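You operate a simulated robot arm through the tools that you are given. There is no shell and no other tool.

The job below is to be done with a simulated robot arm. You get a single attempt, and the scene is never put back.

JOB
Take the thick packer from the back board of the left bench and leave it on top of the small filter box there. Take the rubber block from the far end of the back board and put it on top of the cream small carton there. Put the black cup on the far end of the back board away on the bench corner by the column. Fetch the white end cap from the back board of the right bench and set it on the panel there. Fetch the oil bottle marked "chain oil" from the back board of the left bench and stand it on top of the small seals box. Take the packer from the back board of the left bench and put it in the brown carton there. Turn the stop dial to 2. Do these in any order. Set down upright: black cup, end cap, oil bottle.

The check looks at the end state, three seconds after you hand in, the way a careful person would. Anything else that was tipped, shoved, dropped, spilled or broken makes it a failure. A push-on lid holds only when it is set on centred and level and pressed home; a screw cap is set on level and turned clockwise until tight.

ROBOT AND FRAMES
A 6-joint arm with a two-finger gripper on a trunk, on a base that moves. Base frame: it is fixed to the floor where the robot stands at the start and does not move with it; the origin is under the middle of the robot, x ahead of it, y to its left, z up; the surface under the hand at the start is at about z = 0.84. Units: m, rad, N and s.
It reaches about 1.298 m from its shoulder. Its first joint turns from -2.601 to 2.601 rad. Places, roughly: bench corner by the column (26x20 cm) [0.52, 1.74, 0.84]; black cup (10x6x7 cm) [0.5, 3.4, 0.9]; carton (30x22x16 cm) [1, 0.5, 0.9]; end cap [0.5, 2.25, 0.75]; oil bottle [0.75, 1, 1]; packer [0.75, 1, 0.75]; panel (19x19x2 cm) [0.6, 2.2, 0.8]; rubber block (5x5x3 cm) [1, 3.8, 0.9]; small carton [0.75, 3.25, 0.75]; small filter box [1, 0.25, 0.75]; small seals box [0.5, 1, 0.75]; stop dial [1.8, 1.4, 0.8]; thick packer [1, 0, 0.75]. Payload 1.57 kg.
Tool frame: the origin (TCP) lies between the finger pads and is the grasp point; the fingertips stand 0.021 m ahead of it; z points along the fingers, y is the line along which they close. The gripper opens to 0.07 m; its body begins 0.05 m behind the TCP.
Orientation is that of the tool frame in the base frame, as a unit quaternion [w, x, y, z]. With the fingers straight down and closing along the base's y, the tool's x points along the base's -x, its y along +y and its z along -z.

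CONTROLS
- The arm moves only by the tool apply_moves. Its argument "moves" is a list of rows, each a list of 7 numbers: the shift along the tool's x, y, z in mm, then the turn, a rotation vector about the tool's x, y, z in rad, then the closure, from 0 (fully open) to 1 (shut). In form: [[tx, ty, tz, rx, ry, rz, gripper], ...]. A call has 1 to 20 rows; each row shifts and turns the commanded pose from where the row before left it, along the tool's axes as they then stand. Each row takes 0.2 s and may step no farther than 0.05 m and 0.15 rad from the row before; otherwise, or with a gripper value out of range, the whole call is refused. A pose out of reach is approached as far as the arm can. The call stops where the force on the tool passes 40 N (or 10 N more than at its start, if that is more) or the arm is blocked; 0.2 s more then pass. Each finger travels about 0.0648 m/s and halts on what it meets, pressing with about 30 N; the grip force reading is that of the motor and also rises with nothing between the fingers. The clock runs only during rows and for 0.2 s after the last one: add rows that do not move to give the fingers time. The reply holds the time, the measured pose of the TCP, the force on the tool along the base axes, the opening and the grip force, in the units named above and with some noise, with the torque about the TCP (base axes, N m) and any sound that the robot's microphone picked up.
- Cameras (640 x 400 px; columns grow to the right, rows downward): "scene" is now at [0.0187, 0.2044, 1.8381]; the picture's right is [0.56, -0.83, 0.00], its down [-0.61, -0.41, -0.68] and it looks along [0.56, 0.38, -0.73] (base axes); focal length 249 px, centre (320, 200). "wrist" rides on the gripper at [0.079, 0.004, -0.081] in the tool frame; the picture's right is [-0.05, 1.00, 0.00], its down [-0.67, -0.04, -0.74] and it looks along [-0.74, -0.04, 0.67] (tool axes); focal length 256 px, centre (320, 200). There is no depth. A picture from a camera that has moved, and an enlarged one, comes with that camera's place and axes in the base frame and with its lens. The place of the scene camera against the robot may be out by one fixed shift of up to 0.025 m in any direction.
- get_image(camera): a new picture of that camera. No time passes.
- raise_lower(by): slides the trunk up (or, below 0, down) by that many m; the arm and the scene camera ride with it, the base frame stays. It gives what a move gives, with no picture.
- base_move(legs): drives the robot by 1 to 6 legs, each [ahead, turn to the left] in m and rad, along the robot's own axes; the way and the turn of a leg run together, so that a leg with both is an arc; at most 1.5 m and 3.142 rad a leg. The arm and the cameras ride along, it lands a little off, and it stops where it bumps. It gives what a move gives.
- aim_head(pan, tilt): turns the head with the scene camera to pan (to the left, within 2.705 rad either way) and tilt (down, from -0.506 to 1.204), counted from straight ahead of the robot. It gives what a move gives.
- zoom(camera, box): a new picture of the part [left, top, right, bottom] of that camera's present view, enlarged. No time passes.
- sign_off(): hands the job in; it is judged then, once.

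Places have to be worked out from the pictures, the camera data and where the tool is seen. Open the gripper and draw the arm clear of the work before you hand the job in, unless the task says otherwise.

The tools are called after "Request:" as a command line: name --pt "numbers of a row" for each row, then --argument value for the rest, lists and objects as JSON in quotes. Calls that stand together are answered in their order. apply_moves: Moves the arm, as the interface text tells. Its arguments: {"type":"object","properties":{"moves":{"type":"array","items":{"type":"array","items":{"type":"number"}}}},"required":["moves"]} The other tools are called the same way: raise_lower (by) moves the trunk up or down; base_move (legs) drives the base; aim_head (pan, tilt) turns the head that bears the scene camera; get_image (camera) takes a picture; zoom (camera, box) takes an enlarged picture of a part of a camera's view; sign_off () hands the job in.

At the start:

```text
time_s: 0.0
tcp_pos: [0.4325, 0.5302, 1.1817]
tool_rot: [0.001, -0.001, 1.0, 0.0]
contact_force: [-0.1, -0.4, -0.1]
ft_torque: [-0.01, 0.03, -0.01]
width: 0.0701
finger_force: 0.1
trunk travel left (down, up): [-0.862, 0.108]
robot x, y, heading: [0.0007, 0.0094, 0.006]
head pan, tilt (commanded): [0.599, 0.824]
```

scene: 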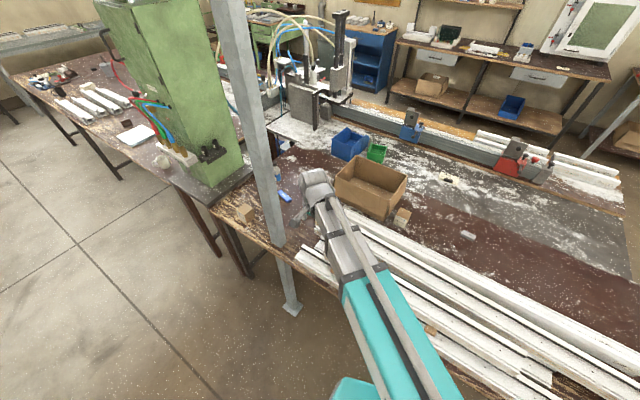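
wrist: 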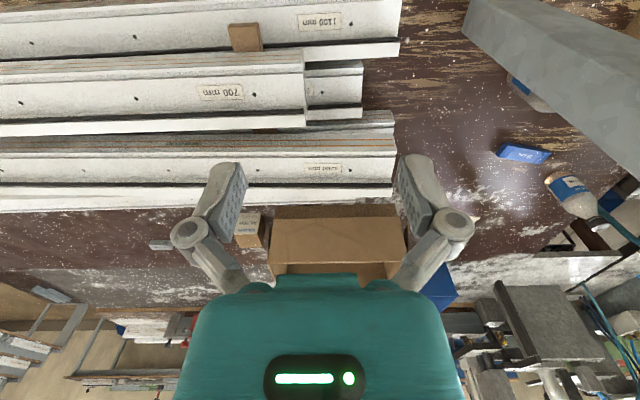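

I start by looking more closely at the scene from the present head pose.

Request:
zoom --camera "scene" --box '[220, 100, 540, 300]'

Request:
zoom --camera "scene" --box '[0, 30, 260, 192]'

Request:
zoom --camera "wrist" --box '[400, 0, 640, 150]'

Request:
zoom --camera "wrist" --box '[400, 120, 640, 270]'

```text
2.00 times, centred on (380, 200) of scene
camera zoom: at [0.0187, 0.2044, 1.8381], right [0.56, -0.83, 0.0], down [-0.61, -0.41, -0.68], along [0.56, 0.38, -0.73], focal length 498 px, centre (200, 200)
```

zoom: 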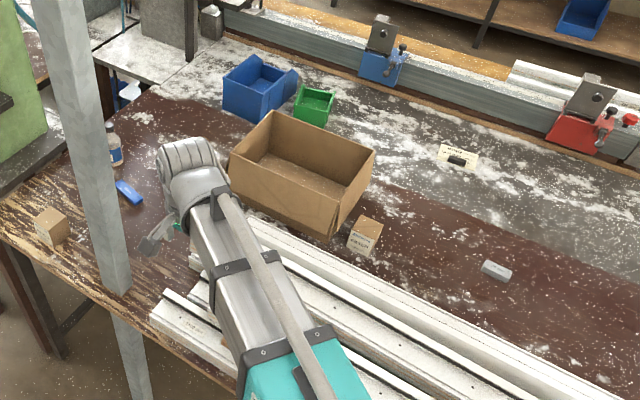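

```text
2.46 times, centred on (130, 111) of scene
camera zoom: at [0.0187, 0.2044, 1.8381], right [0.56, -0.83, 0.0], down [-0.61, -0.41, -0.68], along [0.56, 0.38, -0.73], focal length 613 px, centre (788, 419)
```

zoom: 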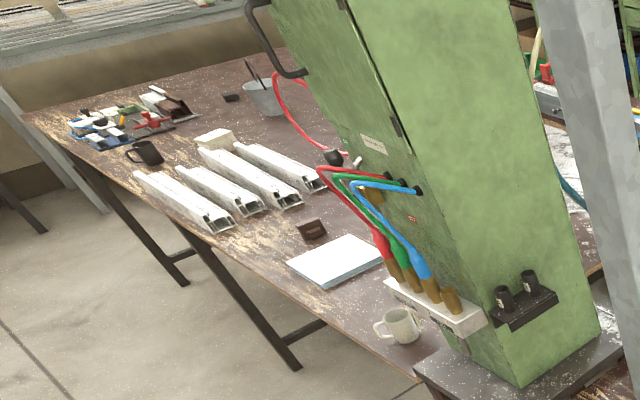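

```text
2.67 times, centred on (520, 75) of wrist
camera zoom: at [0.3524, 0.5346, 1.2622], right [0.05, 1.0, 0.0], down [0.67, -0.03, 0.74], along [0.74, -0.04, -0.67], focal length 683 px, centre (-213, 533)
```

zoom: 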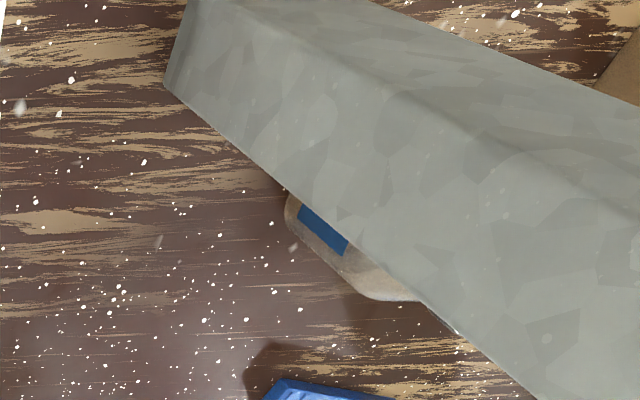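

```text
2.67 times, centred on (520, 195) of wrist
camera zoom: at [0.3524, 0.5346, 1.2622], right [0.05, 1.0, 0.0], down [0.67, -0.03, 0.74], along [0.74, -0.04, -0.67], focal length 683 px, centre (-213, 213)
```

zoom: 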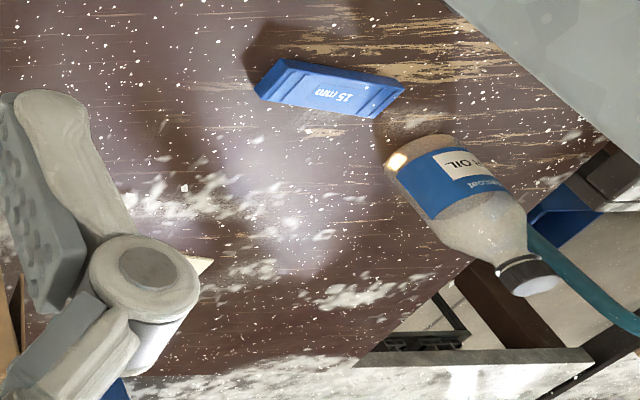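

The near bench shows the grey block, two small boxes, carton, blue 15 mm packer and two bottles; I'll turn the head to survey the other parts.

Request:
aim_head --pan 1.2 --tilt 0.5

Request:
get_image --camera "scene"

Request:
zoom --camera "scene" --box '[160, 80, 400, 230]'

Request:
aim_head --pan 0.5 --tilt 0.4

Request:
get_image --camera "scene"

Request:
aim_head --pan -0.3 --tilt 0.6

Request:
get_image --camera "scene"

```text
time_s: 1.0
tcp_pos: [0.4338, 0.5294, 1.1812]
tool_rot: [0.0, -0.001, 1.0, 0.0]
contact_force: [-0.6, -0.5, 0.6]
ft_torque: [0.0, 0.01, -0.03]
width: 0.0702
finger_force: 0.1
trunk travel left (down, up): [-0.862, 0.108]
robot x, y, heading: [0.0037, 0.0131, 0.004]
head pan, tilt (commanded): [1.201, 0.499]
```

```text
taken
camera scene: at [-0.014, 0.2445, 1.866], right [0.93, -0.36, 0.0], down [-0.17, -0.45, -0.88], along [0.32, 0.82, -0.48], focal length 249 px, centre (320, 200)
```

scene: 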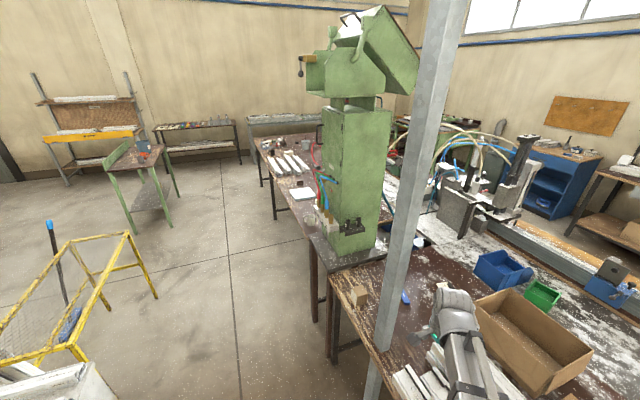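

```text
2.67 times, centred on (280, 155) of scene
camera zoom: at [-0.014, 0.2445, 1.866], right [0.93, -0.36, 0.0], down [-0.17, -0.45, -0.88], along [0.32, 0.82, -0.48], focal length 664 px, centre (427, 320)
```

zoom: 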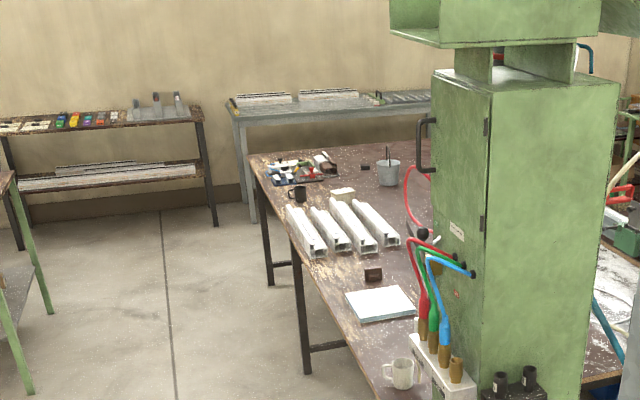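

```text
time_s: 2.1
tcp_pos: [0.4323, 0.5302, 1.1805]
tool_rot: [0.0, -0.001, 1.0, 0.0]
contact_force: [0.3, 0.1, -0.5]
ft_torque: [-0.02, -0.02, 0.02]
width: 0.0701
finger_force: 0.1
trunk travel left (down, up): [-0.862, 0.108]
robot x, y, heading: [-0.0002, 0.0136, 0.002]
head pan, tilt (commanded): [0.499, 0.4]
```

```text
taken
camera scene: at [0.0344, 0.204, 1.8752], right [0.48, -0.88, 0.0], down [-0.34, -0.19, -0.92], along [0.81, 0.44, -0.39], focal length 249 px, centre (320, 200)
```

scene: 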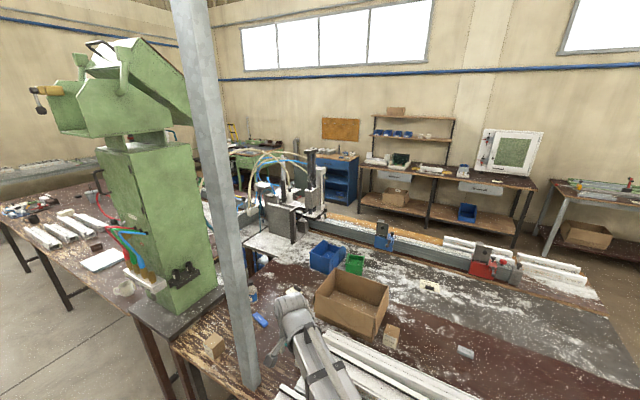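

```text
time_s: 3.2
tcp_pos: [0.4319, 0.53, 1.1814]
tool_rot: [0.0, -0.001, 1.0, 0.0]
contact_force: [-0.3, -0.5, 0.1]
ft_torque: [0.01, -0.02, -0.02]
width: 0.0701
finger_force: 0.1
trunk travel left (down, up): [-0.862, 0.108]
robot x, y, heading: [-0.0004, 0.0141, -0.002]
head pan, tilt (commanded): [-0.3, 0.6]
```

```text
taken
camera scene: at [0.0375, 0.1335, 1.857], right [-0.3, -0.96, 0.0], down [-0.54, 0.17, -0.83], along [0.79, -0.24, -0.56], focal length 249 px, centre (320, 200)
```

scene: 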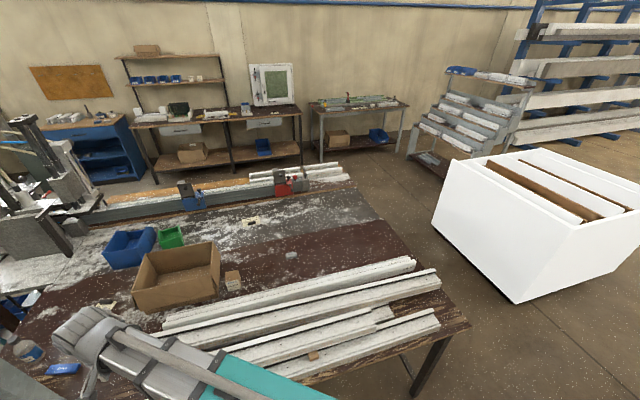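

The survey fits the listed places: grey packer near (1.00, 0.01), blue "15 mm" packer near (0.69, 0.90), seals box near (0.46, 0.97), and a column standing near (0.43, 0.75). I begin with the thick packer and move the hand over it at height to view it with the wrist camera.

Request:
apply_moves --pt "-32 -32 6 0 0 0 0" --pt "-32 -32 6 0 0 0 0" --pt "-32 -32 6 0 0 0 0" --pt "-32 -32 6 0 0 0 0" --pt "-32 -32 6 0 0 0 0" --pt "-32 -32 6 0 0 0 0" --pt "-32 -32 6 0 0 0 0" --pt "-32 -32 6 0 0 0 0" --pt "-32 -32 6 0 0 0 0" --pt "-32 -32 6 0 0 0 0" --pt "-32 -32 6 0 0 0 0" --pt "-32 -32 6 0 0 0 0" --pt "-32 -32 6 0 0 0 0" --pt "-32 -32 6 0 0 0 0"

Request:
get_image --camera "wrist"

Request:
aim_head --pan 0.2 --tilt 0.8

Request:
get_image --camera "scene"

```text
time_s: 6.2
tcp_pos: [0.8826, 0.0831, 1.1803]
tool_rot: [0.0, -0.002, 1.0, 0.0]
contact_force: [-0.2, -1.0, 0.5]
ft_torque: [0.0, 0.0, -0.01]
width: 0.0703
finger_force: 0.0
out of reach, approached as far as the arm can: row 1, 2, 3, 4, 5, 6, 7, 8, 9, 10, 11, 12, 13, 14
trunk travel left (down, up): [-0.862, 0.108]
robot x, y, heading: [0.0002, 0.0119, 0.001]
head pan, tilt (commanded): [-0.3, 0.6]
```

```text
taken
camera wrist: at [0.8028, 0.0863, 1.2617], right [0.05, 1.0, 0.0], down [0.67, -0.03, 0.74], along [0.74, -0.04, -0.67], focal length 256 px, centre (320, 200)
```

wrist: 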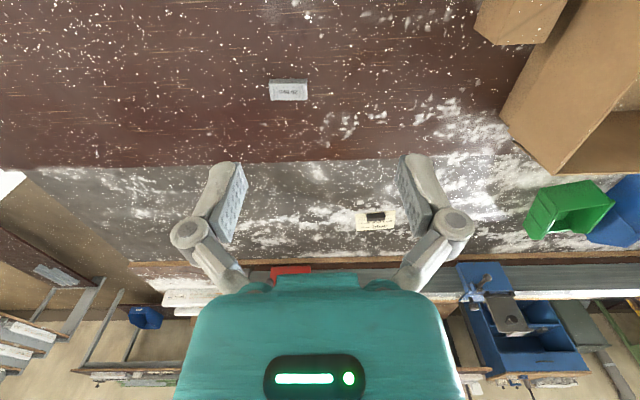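

```text
time_s: 7.1
tcp_pos: [0.882, 0.0817, 1.1804]
tool_rot: [0.0, -0.001, 1.0, 0.001]
contact_force: [-0.3, 0.6, -1.3]
ft_torque: [-0.05, 0.0, -0.03]
width: 0.07
finger_force: 0.1
trunk travel left (down, up): [-0.862, 0.108]
robot x, y, heading: [-0.001, 0.0127, -0.001]
head pan, tilt (commanded): [0.201, 0.799]
```

```text
taken
camera scene: at [0.0323, 0.1755, 1.8401], right [0.2, -0.98, 0.0], down [-0.7, -0.14, -0.7], along [0.68, 0.14, -0.72], focal length 249 px, centre (320, 200)
```

scene: 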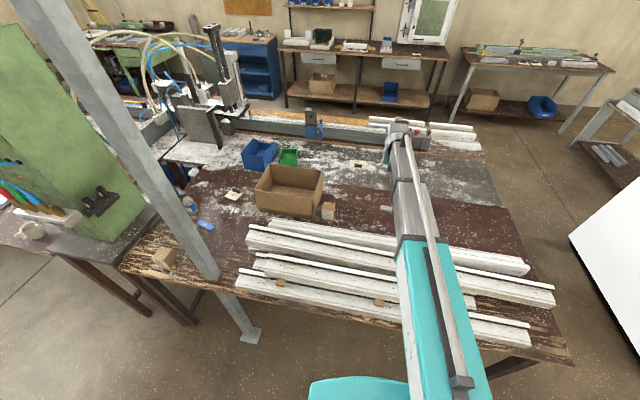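

The reply says the lower heights were out of reach (z stayed 1.18), so the trunk must come down for lower work. I zoom on the thick packer and box first.

Request:
zoom --camera "wrist" --box '[240, 60, 340, 122]'

Request:
zoom --camera "scene" --box '[130, 140, 450, 340]'

Request:
raise_lower --by -0.1

Request:
get_image --camera "wrist"

```text
6.40 times, centred on (290, 91) of wrist
camera zoom: at [0.8013, 0.0874, 1.2621], right [0.05, 1.0, 0.0], down [0.67, -0.03, 0.74], along [0.74, -0.04, -0.67], focal length 1638 px, centre (512, 898)
```

zoom: 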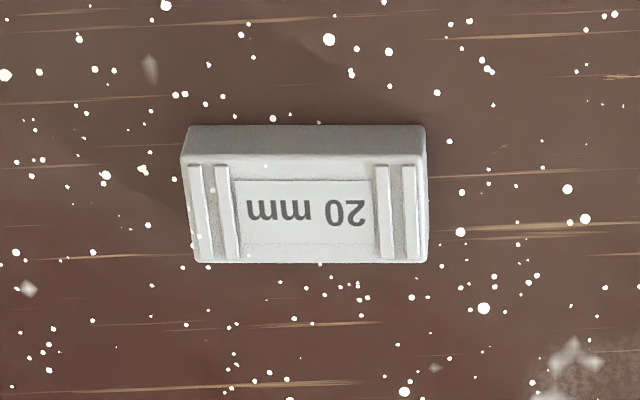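

```text
2.00 times, centred on (290, 240) of scene
camera zoom: at [0.0323, 0.1755, 1.8401], right [0.2, -0.98, 0.0], down [-0.7, -0.14, -0.7], along [0.68, 0.14, -0.72], focal length 498 px, centre (380, 120)
```

zoom: 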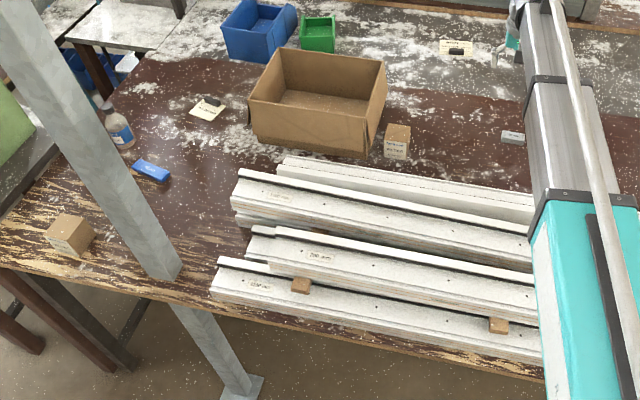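

```text
time_s: 8.5
tcp_pos: [0.8813, 0.0831, 1.0809]
tool_rot: [-0.001, -0.001, 1.0, 0.0]
contact_force: [-0.1, 0.5, 0.6]
ft_torque: [0.0, -0.01, 0.02]
width: 0.0699
finger_force: 0.1
trunk travel left (down, up): [-0.762, 0.208]
robot x, y, heading: [0.0029, 0.0136, -0.001]
head pan, tilt (commanded): [0.201, 0.799]
```

```text
taken
camera wrist: at [0.8015, 0.0871, 1.1622], right [0.05, 1.0, 0.0], down [0.67, -0.03, 0.74], along [0.74, -0.04, -0.67], focal length 256 px, centre (320, 200)
```

wrist: 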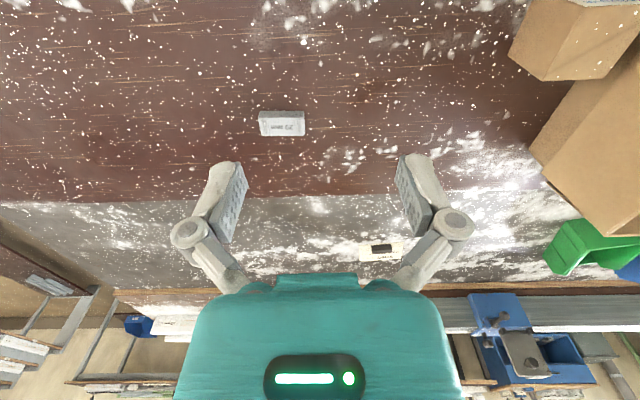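

The grey block is the 20 mm (thick) packer, about 60 mm along y and ~22 mm along x. I test whether the arm can now go lower, moving toward a point just short of the block.

Request:
apply_moves --pt "-20 -20 10 0 0 0 0" --pt "-20 -20 10 0 0 0 0" --pt "0 0 0 0 0 0 0"

Request:
zoom --camera "wrist" --box '[440, 0, 640, 125]'

Request:
get_image --camera "wrist"

```text
time_s: 9.3
tcp_pos: [0.9219, 0.0425, 1.0802]
tool_rot: [0.0, -0.001, 1.0, 0.001]
contact_force: [0.1, 0.8, -0.1]
ft_torque: [0.03, -0.03, -0.01]
width: 0.07
finger_force: 0.1
out of reach, approached as far as the arm can: row 1, 2
trunk travel left (down, up): [-0.762, 0.208]
robot x, y, heading: [0.0008, 0.0116, 0.0]
head pan, tilt (commanded): [0.201, 0.799]
```

```text
3.20 times, centred on (540, 62) of wrist
camera zoom: at [0.8419, 0.0468, 1.1621], right [0.05, 1.0, 0.0], down [0.67, -0.03, 0.74], along [0.74, -0.04, -0.67], focal length 819 px, centre (-384, 640)
```

zoom: 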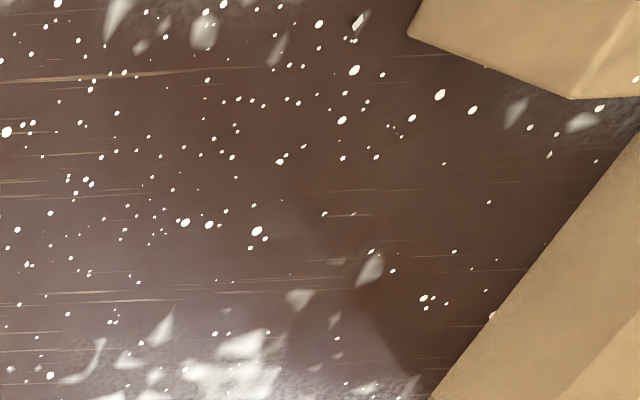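

```text
taken
camera wrist: at [0.8419, 0.0468, 1.1621], right [0.05, 1.0, 0.0], down [0.67, -0.03, 0.74], along [0.74, -0.04, -0.67], focal length 256 px, centre (320, 200)
```

wrist: 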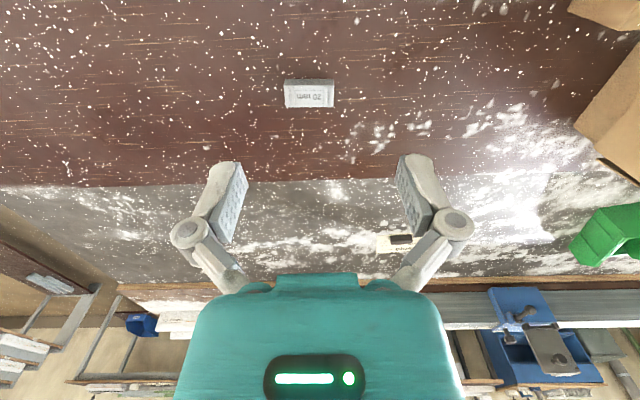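

Sideways steps follow but z does not, so the arm may be a horizontal (SCARA-like) arm whose height comes only from the trunk. I test a small upward step.

Request:
apply_moves --pt "0 0 -20 0 0 0 0" --pt "0 0 -10 0 0 0 0" --pt "0 0 0 0 0 0 0"

```text
time_s: 10.1
tcp_pos: [0.9213, 0.0413, 1.0819]
tool_rot: [0.0, -0.001, 1.0, 0.0]
contact_force: [-0.6, -0.3, -0.3]
ft_torque: [-0.04, 0.0, -0.02]
width: 0.0698
finger_force: 0.0
out of reach, approached as far as the arm can: row 1, 2
trunk travel left (down, up): [-0.762, 0.208]
robot x, y, heading: [0.0038, 0.0101, -0.005]
head pan, tilt (commanded): [0.201, 0.799]
```

Height is indeed set only by the trunk. I look down at the robot itself to understand where the shoulder and links are.

Request:
aim_head --pan 0.0 --tilt 1.2

Request:
get_image --camera "scene"

Request:
aim_head --pan -1.2 --tilt 1.1

Request:
get_image --camera "scene"

```text
time_s: 10.9
tcp_pos: [0.9214, 0.0416, 1.0798]
tool_rot: [0.0, -0.001, 1.0, 0.0]
contact_force: [0.1, -0.5, -0.2]
ft_torque: [-0.01, 0.02, -0.02]
width: 0.07
finger_force: 0.1
trunk travel left (down, up): [-0.762, 0.208]
robot x, y, heading: [-0.002, 0.01, 0.002]
head pan, tilt (commanded): [0.0, 1.201]
```

```text
taken
camera scene: at [0.0093, 0.1596, 1.7124], right [0.0, -1.0, 0.0], down [-0.93, 0.0, -0.36], along [0.36, 0.0, -0.93], focal length 249 px, centre (320, 200)
```

scene: 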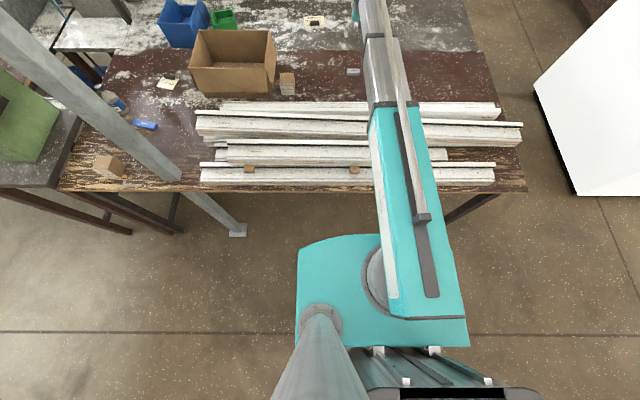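

```text
time_s: 12.3
tcp_pos: [0.9219, 0.0433, 1.0812]
tool_rot: [0.0, -0.002, 1.0, 0.0]
contact_force: [0.0, 0.3, 0.1]
ft_torque: [0.01, -0.02, -0.02]
width: 0.0699
finger_force: 0.1
trunk travel left (down, up): [-0.762, 0.208]
robot x, y, heading: [-0.0002, 0.0124, 0.004]
head pan, tilt (commanded): [-1.201, 1.1]
```

```text
taken
camera scene: at [-0.0238, 0.1007, 1.7183], right [-0.93, -0.36, 0.0], down [-0.32, 0.83, -0.45], along [0.16, -0.42, -0.89], focal length 249 px, centre (320, 200)
```

scene: 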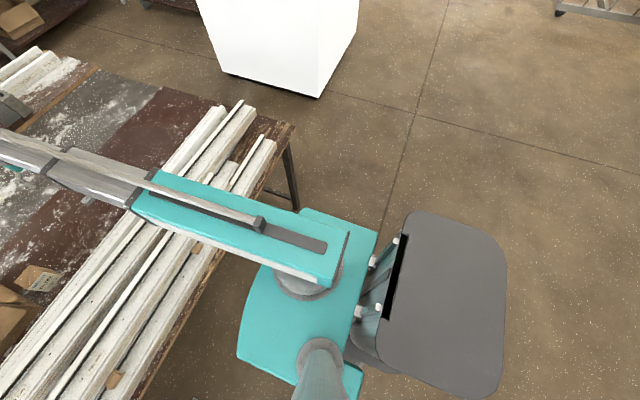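

The arm is a telescoping one on a turning shoulder near (0.04, 0.03), with height from the trunk. I turn the hand -90° about its axis so the fingers close along base x (the packer's short side), camera on the -y side, and back off in y to see the packer.

Request:
apply_moves --pt "0 0 0 0 0 -0.1428 0" --pt "0 0 0 0 0 -0.1428 0" --pt "0 0 0 0 0 -0.1428 0" --pt "0 0 0 0 0 -0.1428 0" --pt "0 0 0 0 0 -0.1428 0" --pt "0 0 0 0 0 -0.1428 0" --pt "0 0 0 0 0 -0.1428 0" --pt "0 0 0 0 0 -0.1428 0" --pt "0 0 0 0 0 -0.1428 0" --pt "0 0 0 0 0 -0.1428 0" --pt "0 0 0 0 0 -0.1428 0" --pt "30 -30 0 0 0 0 0" --pt "30 -30 0 0 0 0 0"

Request:
get_image --camera "wrist"

```text
time_s: 15.1
tcp_pos: [0.9813, -0.0167, 1.0809]
tool_rot: [0.0, 0.709, -0.706, 0.0]
contact_force: [0.0, -0.1, 0.0]
ft_torque: [0.0, 0.02, -0.04]
width: 0.0698
finger_force: 0.0
trunk travel left (down, up): [-0.762, 0.208]
robot x, y, heading: [-0.0008, 0.0114, 0.001]
head pan, tilt (commanded): [-1.201, 1.1]
```

```text
taken
camera wrist: at [0.9784, -0.0967, 1.1616], right [-1.0, 0.05, 0.0], down [0.03, 0.67, 0.75], along [0.04, 0.74, -0.67], focal length 256 px, centre (320, 200)
```

wrist: 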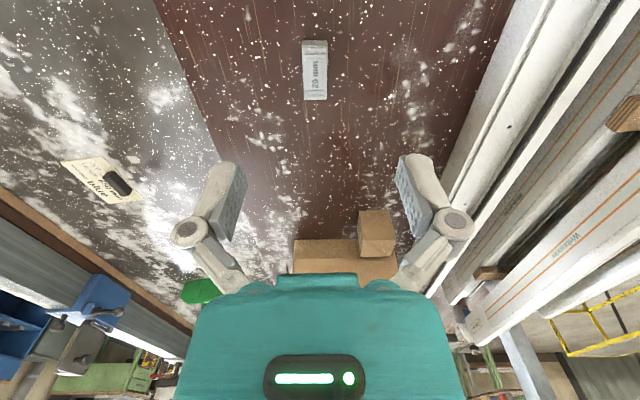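

The packer is visible ahead of the fingers; I zoom to fix its place and yaw.

Request:
zoom --camera "wrist" --box '[260, 20, 388, 100]'

Request:
zoom --camera "wrist" --box '[270, 190, 430, 290]'

```text
5.00 times, centred on (324, 60) of wrist
camera zoom: at [0.9784, -0.0967, 1.1616], right [-1.0, 0.05, 0.0], down [0.03, 0.67, 0.75], along [0.04, 0.74, -0.67], focal length 1280 px, centre (300, 900)
```

zoom: 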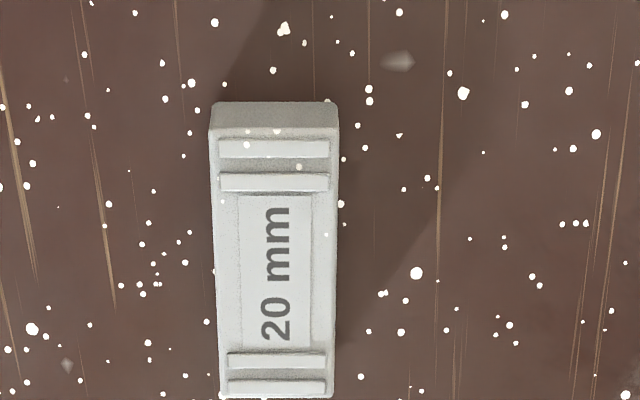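

```text
4.00 times, centred on (350, 240) of wrist
camera zoom: at [0.9784, -0.0967, 1.1616], right [-1.0, 0.05, 0.0], down [0.03, 0.67, 0.75], along [0.04, 0.74, -0.67], focal length 1024 px, centre (200, 40)
```

zoom: 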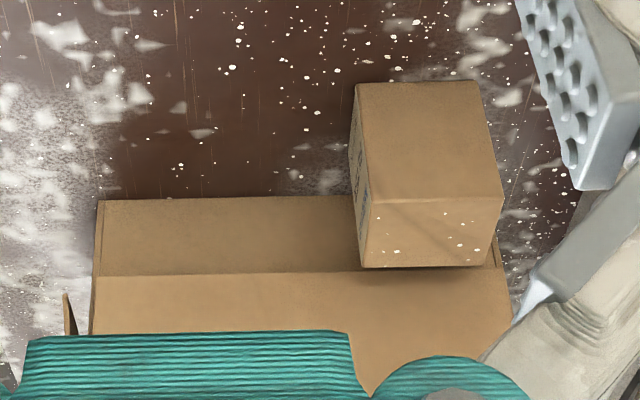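

The packer sits at about (0.991, 0.024), yawed ~0.05 rad, 27 mm wide; the filter box top is at about (0.891, 0.327, 0.907). I move over the packer, match its yaw, then lower the trunk part way.

Request:
apply_moves --pt "-20 -5 0 0 0 0 0" --pt "-20.6 -5 0 0 0 0 0" --pt "0 0 0 0 0 0.05 0" --pt "0 0 0 0 0 0 0"

Request:
raise_lower --by -0.13

Request:
get_image --camera "wrist"

```text
time_s: 16.1
tcp_pos: [0.9923, 0.023, 1.0793]
tool_rot: [0.0, -0.69, 0.724, 0.0]
contact_force: [0.4, -0.3, -0.7]
ft_torque: [-0.03, 0.0, 0.01]
width: 0.0701
finger_force: 0.1
trunk travel left (down, up): [-0.762, 0.208]
robot x, y, heading: [-0.0013, 0.0122, 0.004]
head pan, tilt (commanded): [-1.201, 1.1]
```

```text
time_s: 17.7
tcp_pos: [0.993, 0.0236, 0.9508]
tool_rot: [0.0, -0.69, 0.724, 0.0]
contact_force: [-0.2, 0.0, 0.2]
ft_torque: [-0.01, -0.04, -0.01]
width: 0.0701
finger_force: 0.1
trunk travel left (down, up): [-0.632, 0.338]
robot x, y, heading: [0.0015, 0.0132, -0.0]
head pan, tilt (commanded): [-1.201, 1.1]
```

```text
taken
camera wrist: at [0.9835, -0.0548, 1.0321], right [-0.99, 0.1, 0.0], down [0.07, 0.66, 0.74], along [0.08, 0.74, -0.67], focal length 256 px, centre (320, 200)
```

wrist: 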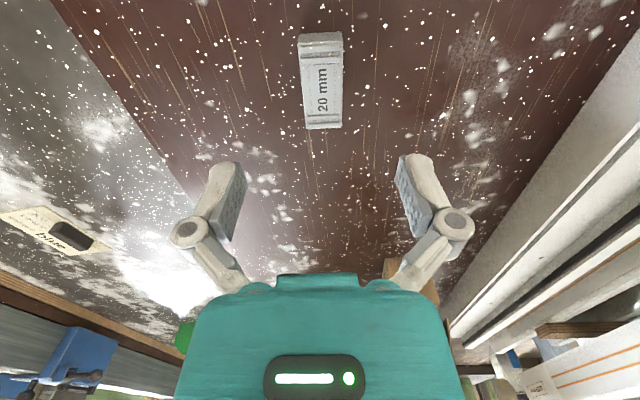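

Alignment is good (about 2 mm off in x, which I correct). I lower so the fingertips stand ~6 mm above the bench and close.

Request:
apply_moves --pt "0 2 0 0 0 0 0" --pt "0 0 0 0 0 0 0"

Request:
raise_lower --by -0.083

Request:
get_image --camera "wrist"

```text
time_s: 18.3
tcp_pos: [0.9901, 0.0238, 0.9487]
tool_rot: [0.0, -0.689, 0.724, 0.0]
contact_force: [0.7, 0.3, -0.5]
ft_torque: [0.04, -0.01, -0.01]
width: 0.07
finger_force: 0.1
trunk travel left (down, up): [-0.632, 0.338]
robot x, y, heading: [0.0037, 0.0137, -0.003]
head pan, tilt (commanded): [-1.201, 1.1]
```

```text
time_s: 19.5
tcp_pos: [0.9914, 0.0243, 0.8685]
tool_rot: [-0.001, -0.69, 0.724, -0.001]
contact_force: [0.8, -0.1, 0.1]
ft_torque: [-0.01, 0.02, -0.01]
width: 0.07
finger_force: 0.0
trunk travel left (down, up): [-0.549, 0.421]
robot x, y, heading: [-0.0001, 0.0128, -0.001]
head pan, tilt (commanded): [-1.201, 1.1]
```

```text
taken
camera wrist: at [0.9813, -0.0547, 0.9491], right [-0.99, 0.1, 0.0], down [0.07, 0.66, 0.74], along [0.08, 0.74, -0.67], focal length 256 px, centre (320, 200)
```

wrist: 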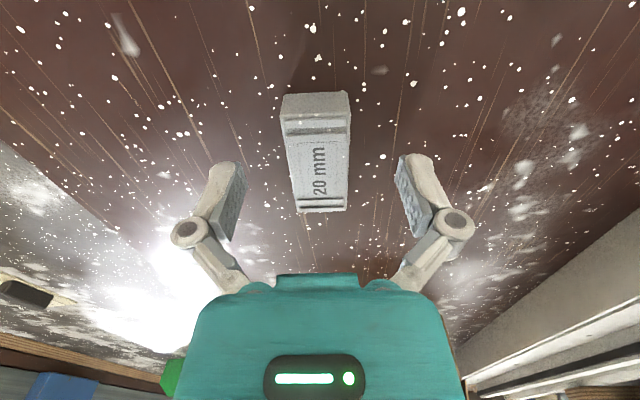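

The packer is centred between the pads; I close on it.

Request:
apply_moves --pt "0 0 0 0 0 0 1" --pt "0 0 0 0 0 0 1" --pt "0 0 0 0 0 0 1" --pt "0 0 0 0 0 0 1"

Request:
raise_lower --by 0.15

Request:
get_image --camera "wrist"

```text
time_s: 20.5
tcp_pos: [0.9894, 0.0232, 0.868]
tool_rot: [0.0, -0.689, 0.725, 0.0]
contact_force: [0.7, -0.9, 3.1]
ft_torque: [0.03, -0.01, 0.03]
width: 0.0268
finger_force: 29.8
trunk travel left (down, up): [-0.549, 0.421]
robot x, y, heading: [0.0044, 0.0092, 0.005]
head pan, tilt (commanded): [-1.201, 1.1]
```

```text
time_s: 22.2
tcp_pos: [0.9894, 0.024, 1.0171]
tool_rot: [0.0, -0.689, 0.724, 0.0]
contact_force: [-0.2, 1.1, -1.0]
ft_torque: [-0.01, -0.01, -0.03]
width: 0.0269
finger_force: 30.2
trunk travel left (down, up): [-0.699, 0.271]
robot x, y, heading: [0.0003, 0.0149, 0.0]
head pan, tilt (commanded): [-1.201, 1.1]
```

```text
taken
camera wrist: at [0.9815, -0.0547, 1.0989], right [-0.99, 0.1, 0.0], down [0.07, 0.66, 0.74], along [0.08, 0.74, -0.67], focal length 256 px, centre (320, 200)
```

wrist: 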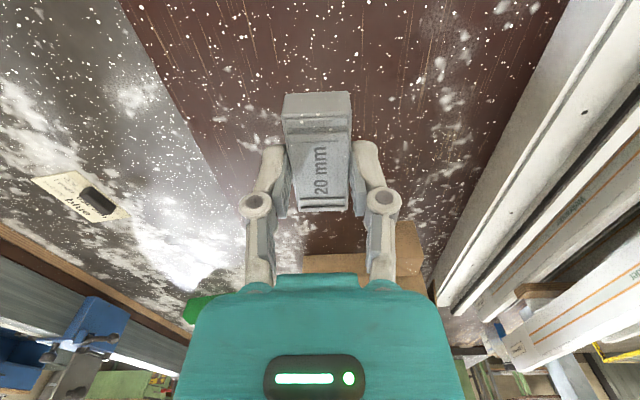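

Grip is firm at 26.8 mm. I carry it towards the filter box, stopping short to check the box position.

Request:
apply_moves --pt "-36.8 18.2 0 0 0 0 1" --pt "-36.8 18.2 0 0 0 0 1" --pt "-36.8 18.2 0 0 0 0 1" --pt "-36.8 18.2 0 0 0 0 1" --pt "-36.8 18.2 0 0 0 0 1" --pt "0 0 0 0 0 0 1"

Request:
get_image --camera "wrist"

Request:
aim_head --pan 0.35 --tilt 0.85

Request:
zoom --camera "scene" --box '[180, 80, 500, 280]'

```text
time_s: 23.6
tcp_pos: [0.9082, 0.2126, 1.0167]
tool_rot: [0.0, -0.69, 0.724, 0.0]
contact_force: [0.4, 0.2, -0.8]
ft_torque: [-0.01, 0.02, 0.0]
width: 0.0266
finger_force: 29.9
trunk travel left (down, up): [-0.699, 0.271]
robot x, y, heading: [-0.0005, 0.0135, -0.002]
head pan, tilt (commanded): [-1.201, 1.1]
```

```text
taken
camera wrist: at [0.899, 0.1338, 1.0991], right [-0.99, 0.1, 0.0], down [0.07, 0.66, 0.74], along [0.08, 0.74, -0.67], focal length 256 px, centre (320, 200)
```

wrist: 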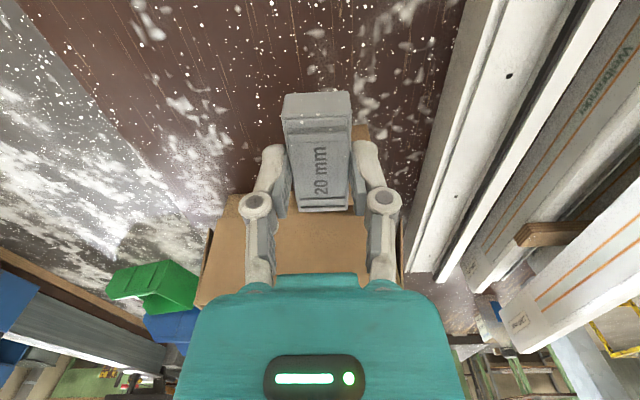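

```text
time_s: 25.3
tcp_pos: [0.9081, 0.2119, 1.0174]
tool_rot: [0.0, -0.689, 0.724, 0.0]
contact_force: [0.2, -0.6, 0.1]
ft_torque: [-0.02, -0.01, 0.01]
width: 0.0269
finger_force: 30.0
trunk travel left (down, up): [-0.699, 0.271]
robot x, y, heading: [0.0017, 0.0096, 0.002]
head pan, tilt (commanded): [0.351, 0.85]
```

```text
2.00 times, centred on (340, 180) of scene
camera zoom: at [0.0268, 0.1864, 1.6731], right [0.34, -0.94, 0.0], down [-0.71, -0.26, -0.66], along [0.62, 0.23, -0.75], focal length 498 px, centre (280, 240)
```

zoom: 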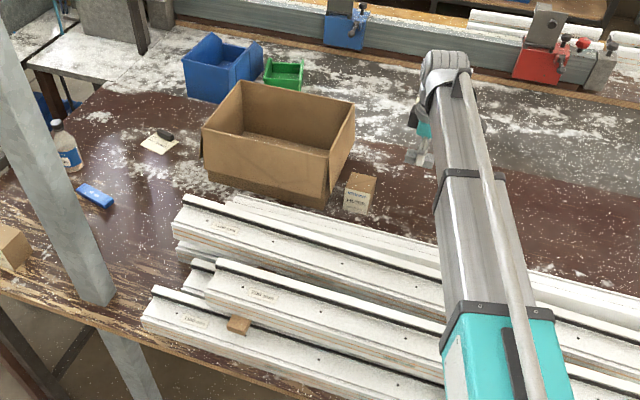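

The packer hides the box from the wrist camera, so I cross-check the box with a scene zoom and its label.

Request:
zoom --camera "scene" --box '[330, 135, 394, 175]'

Request:
zoom --camera "scene" --box '[180, 110, 280, 172]'

```text
10.00 times, centred on (362, 155) of scene
camera zoom: at [0.0268, 0.1864, 1.6731], right [0.34, -0.94, 0.0], down [-0.71, -0.26, -0.66], along [0.62, 0.23, -0.75], focal length 2492 px, centre (-100, 650)
```

zoom: 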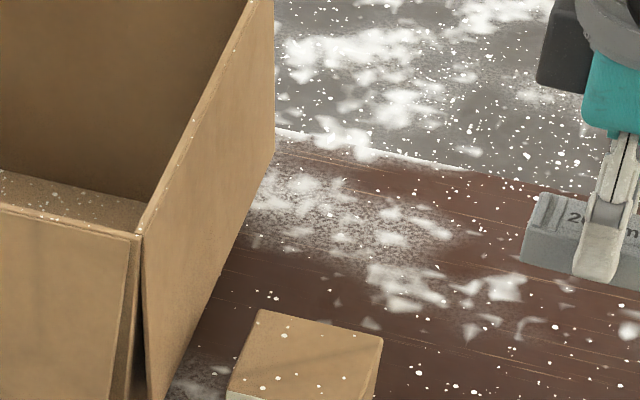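

```text
6.40 times, centred on (230, 141) of scene
camera zoom: at [0.0268, 0.1864, 1.6731], right [0.34, -0.94, 0.0], down [-0.71, -0.26, -0.66], along [0.62, 0.23, -0.75], focal length 1595 px, centre (896, 578)
```

zoom: 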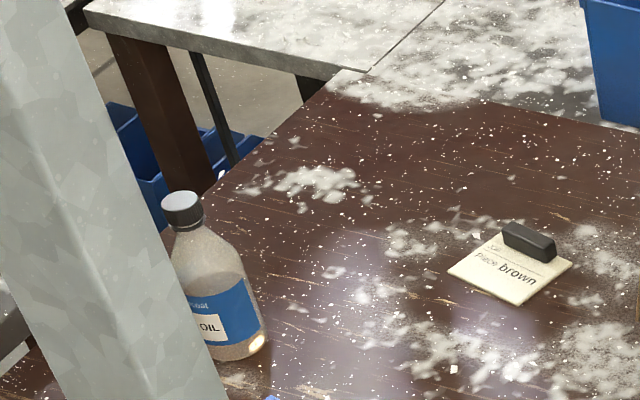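

I zoom again to include the whole filter box, and read the two cards lying on the bench.

Request:
zoom --camera "scene" --box '[330, 155, 394, 195]'

Request:
zoom --camera "scene" --box '[246, 140, 278, 160]'

Request:
zoom --camera "wrist" --box '[160, 100, 480, 300]'

```text
10.00 times, centred on (362, 175) of scene
camera zoom: at [0.0268, 0.1864, 1.6731], right [0.34, -0.94, 0.0], down [-0.71, -0.26, -0.66], along [0.62, 0.23, -0.75], focal length 2492 px, centre (-100, 450)
```

zoom: 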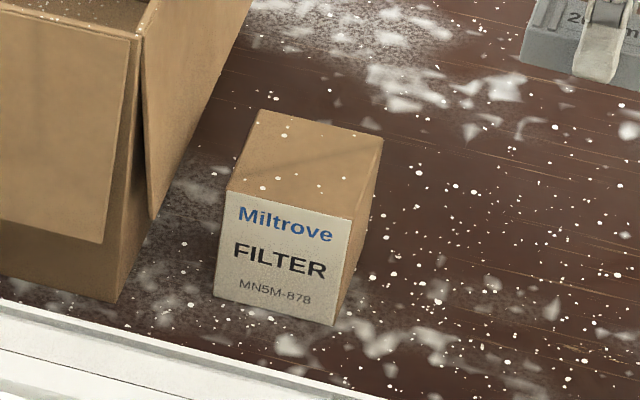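

```text
16.00 times, centred on (262, 150) of scene
camera zoom: at [0.0268, 0.1864, 1.6731], right [0.34, -0.94, 0.0], down [-0.71, -0.26, -0.66], along [0.62, 0.23, -0.75], focal length 3987 px, centre (1248, 1000)
```

zoom: 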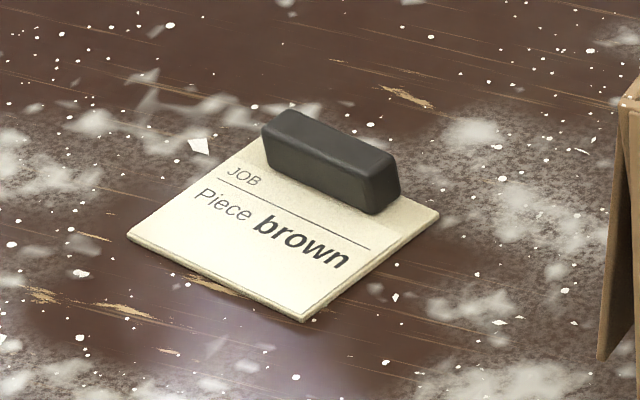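

```text
2.00 times, centred on (320, 200) of wrist
camera zoom: at [0.8992, 0.1332, 1.099], right [-0.99, 0.1, 0.0], down [0.07, 0.66, 0.74], along [0.08, 0.74, -0.67], focal length 512 px, centre (320, 200)
```

zoom: 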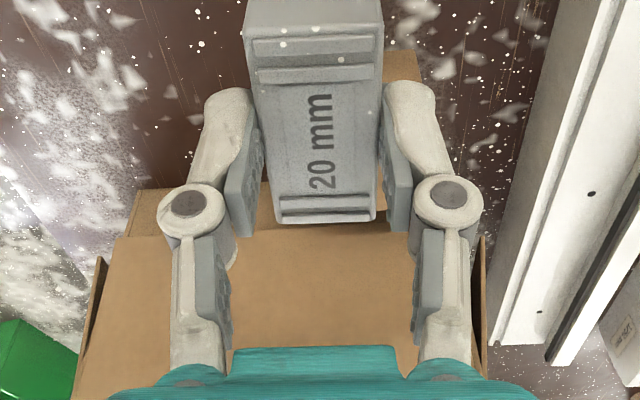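

The box label reads FILTER; I take its top as centred at (0.891, 0.328), z 0.906. I move over it and square the packer up.

Request:
apply_moves --pt "-37.4 7.7 0 0 0 0 1" --pt "-37.4 7.7 0 0 0 0 1" --pt "-37.4 7.7 0 0 0 0 1" --pt "0 0 0 0 0 -0.05 1" --pt "0 0 0 0 0 0 1"

Request:
raise_lower --by -0.06

Request:
get_image --camera "wrist"

Request:
zoom --camera "scene" --box '[310, 100, 438, 180]'

```text
time_s: 26.5
tcp_pos: [0.8896, 0.3248, 1.0166]
tool_rot: [0.0, 0.708, -0.706, 0.0]
contact_force: [1.1, -1.0, -0.4]
ft_torque: [0.01, 0.0, -0.01]
width: 0.0267
finger_force: 30.2
trunk travel left (down, up): [-0.699, 0.271]
robot x, y, heading: [-0.0051, 0.0093, -0.005]
head pan, tilt (commanded): [0.351, 0.85]
```

```text
time_s: 27.5
tcp_pos: [0.8896, 0.3265, 0.9566]
tool_rot: [0.0, 0.708, -0.706, 0.0]
contact_force: [-0.9, 1.1, 0.1]
ft_torque: [0.0, 0.0, 0.01]
width: 0.0267
finger_force: 30.1
trunk travel left (down, up): [-0.639, 0.331]
robot x, y, heading: [0.0041, 0.0105, 0.002]
head pan, tilt (commanded): [0.351, 0.85]
```

```text
taken
camera wrist: at [0.8853, 0.2465, 1.0391], right [-1.0, 0.05, 0.0], down [0.03, 0.67, 0.74], along [0.04, 0.74, -0.67], focal length 256 px, centre (320, 200)
```

wrist: 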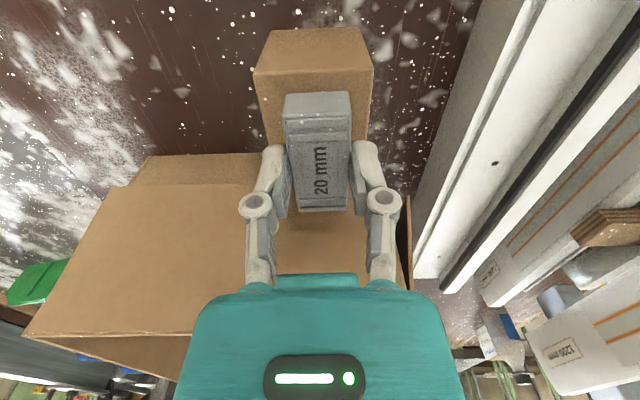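

```text
5.00 times, centred on (374, 140) of scene
camera zoom: at [0.0266, 0.1864, 1.6131], right [0.34, -0.94, 0.0], down [-0.71, -0.26, -0.66], along [0.62, 0.23, -0.75], focal length 1246 px, centre (50, 500)
```

zoom: 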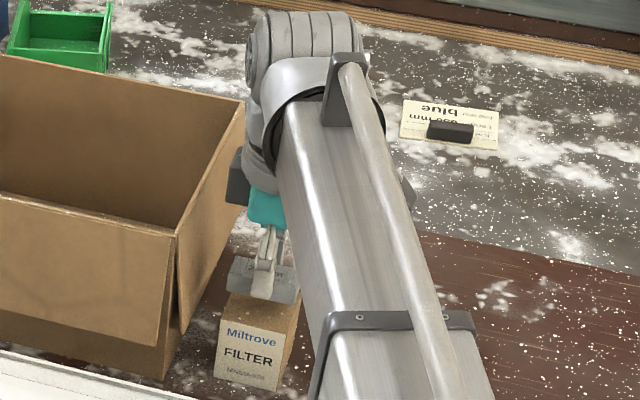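

The packer hangs centred over the box within ~2 mm. I lower to just above the lid, then check the forces.

Request:
apply_moves --pt "0 -1.5 0 0 0 0 1" --pt "0 0 0 0 0 0 1"

Request:
raise_lower --by -0.019

Request:
zoom --camera "wrist" --box '[200, 50, 440, 200]'

Request:
zoom --camera "scene" --box '[330, 115, 394, 155]'

```text
time_s: 28.1
tcp_pos: [0.8929, 0.3255, 0.9584]
tool_rot: [-0.001, 0.708, -0.706, -0.001]
contact_force: [0.8, 0.5, 0.4]
ft_torque: [-0.01, 0.02, 0.02]
width: 0.0267
finger_force: 30.1
trunk travel left (down, up): [-0.639, 0.331]
robot x, y, heading: [0.0033, 0.009, 0.005]
head pan, tilt (commanded): [0.351, 0.85]
```

```text
time_s: 28.7
tcp_pos: [0.8924, 0.3259, 0.9384]
tool_rot: [0.0, 0.708, -0.706, 0.0]
contact_force: [-0.4, 0.1, 0.1]
ft_torque: [-0.03, 0.0, -0.02]
width: 0.0266
finger_force: 30.0
trunk travel left (down, up): [-0.62, 0.35]
robot x, y, heading: [0.0001, 0.0108, 0.001]
head pan, tilt (commanded): [0.351, 0.85]
```

```text
2.67 times, centred on (320, 125) of wrist
camera zoom: at [0.8872, 0.2465, 1.0198], right [-1.0, 0.05, 0.0], down [0.03, 0.67, 0.74], along [0.04, 0.74, -0.67], focal length 683 px, centre (320, 400)
```

zoom: 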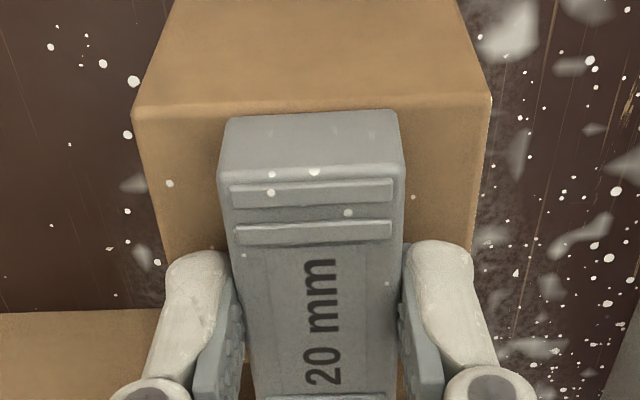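

```text
10.00 times, centred on (362, 135) of scene
camera zoom: at [0.027, 0.1865, 1.594], right [0.34, -0.94, 0.0], down [-0.71, -0.26, -0.66], along [0.62, 0.23, -0.75], focal length 2492 px, centre (-100, 850)
```

zoom: 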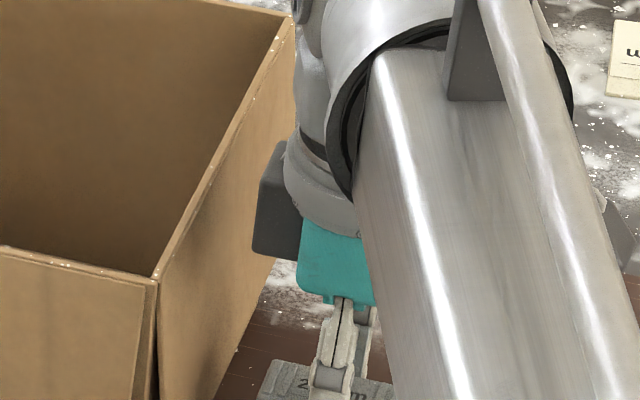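

No contact yet and about 4 mm of gap remains; I lower in small steps until contact shows.

Request:
raise_lower --by -0.004

```text
time_s: 29.3
tcp_pos: [0.8906, 0.3244, 0.9364]
tool_rot: [-0.001, 0.708, -0.707, 0.001]
contact_force: [7.5, 2.0, 27.1]
ft_torque: [0.05, -0.18, 0.03]
width: 0.0267
finger_force: 30.1
trunk travel left (down, up): [-0.616, 0.354]
robot x, y, heading: [-0.0008, 0.0133, -0.001]
head pan, tilt (commanded): [0.351, 0.85]
```

Contact at TCP z≈0.937 (27 N). I ease up 1.5 mm and open the fingers.

Request:
raise_lower --by 0.0015

Request:
apply_moves --pt "0 0 0 0 0 0 0.5" --pt "0 0 0 0 0 0 0.4" --pt "0 0 0 0 0 0 0.2" --pt "0 0 0 0 0 0 0" --pt "0 0 0 0 0 0 0"

Request:
get_image --camera "wrist"

```text
time_s: 29.8
tcp_pos: [0.8923, 0.324, 0.9376]
tool_rot: [0.0, 0.708, -0.707, 0.0]
contact_force: [3.6, 0.6, 13.8]
ft_torque: [0.02, -0.08, -0.02]
width: 0.0267
finger_force: 30.5
trunk travel left (down, up): [-0.617, 0.353]
robot x, y, heading: [0.0009, 0.0096, 0.002]
head pan, tilt (commanded): [0.351, 0.85]
```

```text
time_s: 31.0
tcp_pos: [0.892, 0.3249, 0.9359]
tool_rot: [0.0, 0.708, -0.707, 0.001]
contact_force: [-0.4, 0.1, -0.6]
ft_torque: [-0.01, 0.02, 0.01]
width: 0.07
finger_force: 0.0
trunk travel left (down, up): [-0.617, 0.353]
robot x, y, heading: [-0.0005, 0.0095, 0.001]
head pan, tilt (commanded): [0.351, 0.85]
```

```text
taken
camera wrist: at [0.887, 0.2465, 1.0176], right [-1.0, 0.05, 0.0], down [0.03, 0.67, 0.74], along [0.04, 0.74, -0.67], focal length 256 px, centre (320, 200)
```

wrist: 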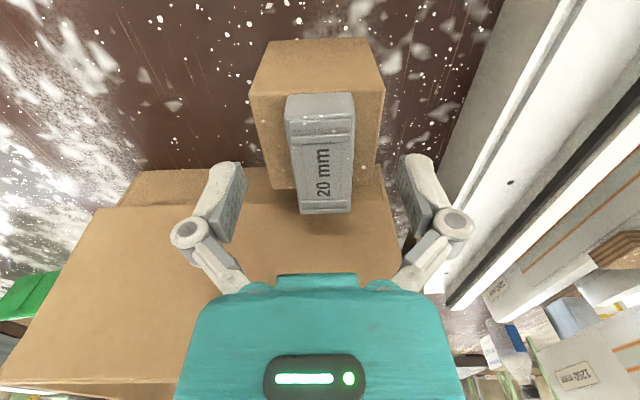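

Released cleanly with the packer resting on the box. I raise the hand clear and verify.

Request:
raise_lower --by 0.22

Request:
zoom --camera "scene" --box '[300, 120, 428, 200]'

Request:
aim_head --pan 2.0 --tilt 0.7

Request:
get_image --camera "scene"

Request:
aim_head --pan 2.7 --tilt 0.8

Request:
get_image --camera "scene"

```text
time_s: 33.3
tcp_pos: [0.8918, 0.3255, 1.1555]
tool_rot: [0.0, 0.708, -0.707, -0.001]
contact_force: [0.9, 0.5, 0.4]
ft_torque: [-0.04, -0.01, 0.01]
width: 0.07
finger_force: 0.1
trunk travel left (down, up): [-0.837, 0.133]
robot x, y, heading: [-0.0002, 0.0109, -0.004]
head pan, tilt (commanded): [0.351, 0.85]
```

```text
5.00 times, centred on (364, 160) of scene
camera zoom: at [0.0268, 0.1865, 1.8115], right [0.34, -0.94, 0.0], down [-0.71, -0.26, -0.66], along [0.62, 0.23, -0.75], focal length 1246 px, centre (100, 400)
```

zoom: 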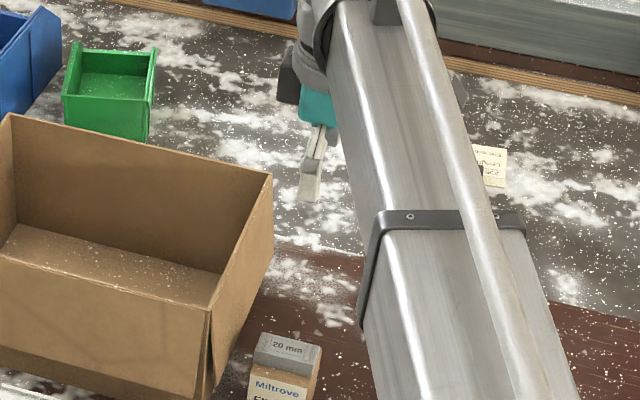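

```text
time_s: 35.0
tcp_pos: [0.8919, 0.3255, 1.1561]
tool_rot: [0.0, 0.708, -0.706, 0.0]
contact_force: [0.3, 0.8, 0.1]
ft_torque: [0.0, 0.05, -0.01]
width: 0.0702
finger_force: 0.1
trunk travel left (down, up): [-0.837, 0.133]
robot x, y, heading: [0.0015, 0.0128, -0.001]
head pan, tilt (commanded): [2.0, 0.7]
```

```text
taken
camera scene: at [-0.082, 0.2369, 1.8238], right [0.91, 0.42, 0.0], down [0.27, -0.59, -0.76], along [-0.32, 0.7, -0.64], focal length 249 px, centre (320, 200)
```

scene: 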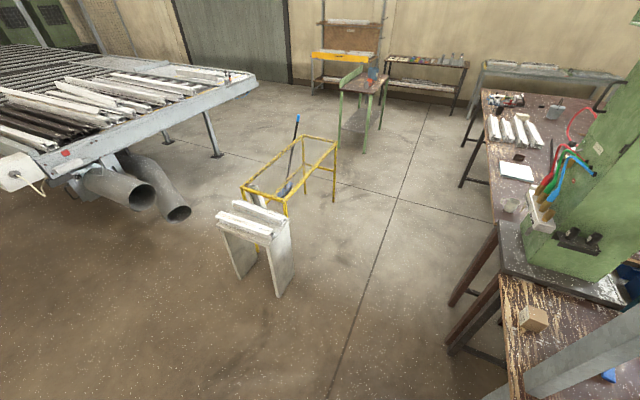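

```text
time_s: 36.1
tcp_pos: [0.8924, 0.3252, 1.157]
tool_rot: [0.0, 0.708, -0.707, 0.0]
contact_force: [-0.5, 0.5, 0.8]
ft_torque: [0.0, 0.0, 0.0]
width: 0.0698
finger_force: 0.0
trunk travel left (down, up): [-0.837, 0.133]
robot x, y, heading: [0.0012, 0.0093, 0.002]
head pan, tilt (commanded): [2.7, 0.799]
```

```text
taken
camera scene: at [-0.1196, 0.1942, 1.8156], right [0.43, 0.9, 0.0], down [0.65, -0.31, -0.7], along [-0.63, 0.3, -0.72], focal length 249 px, centre (320, 200)
```

scene: 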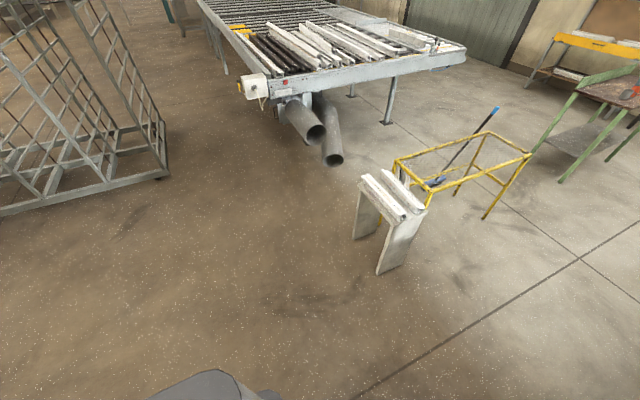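

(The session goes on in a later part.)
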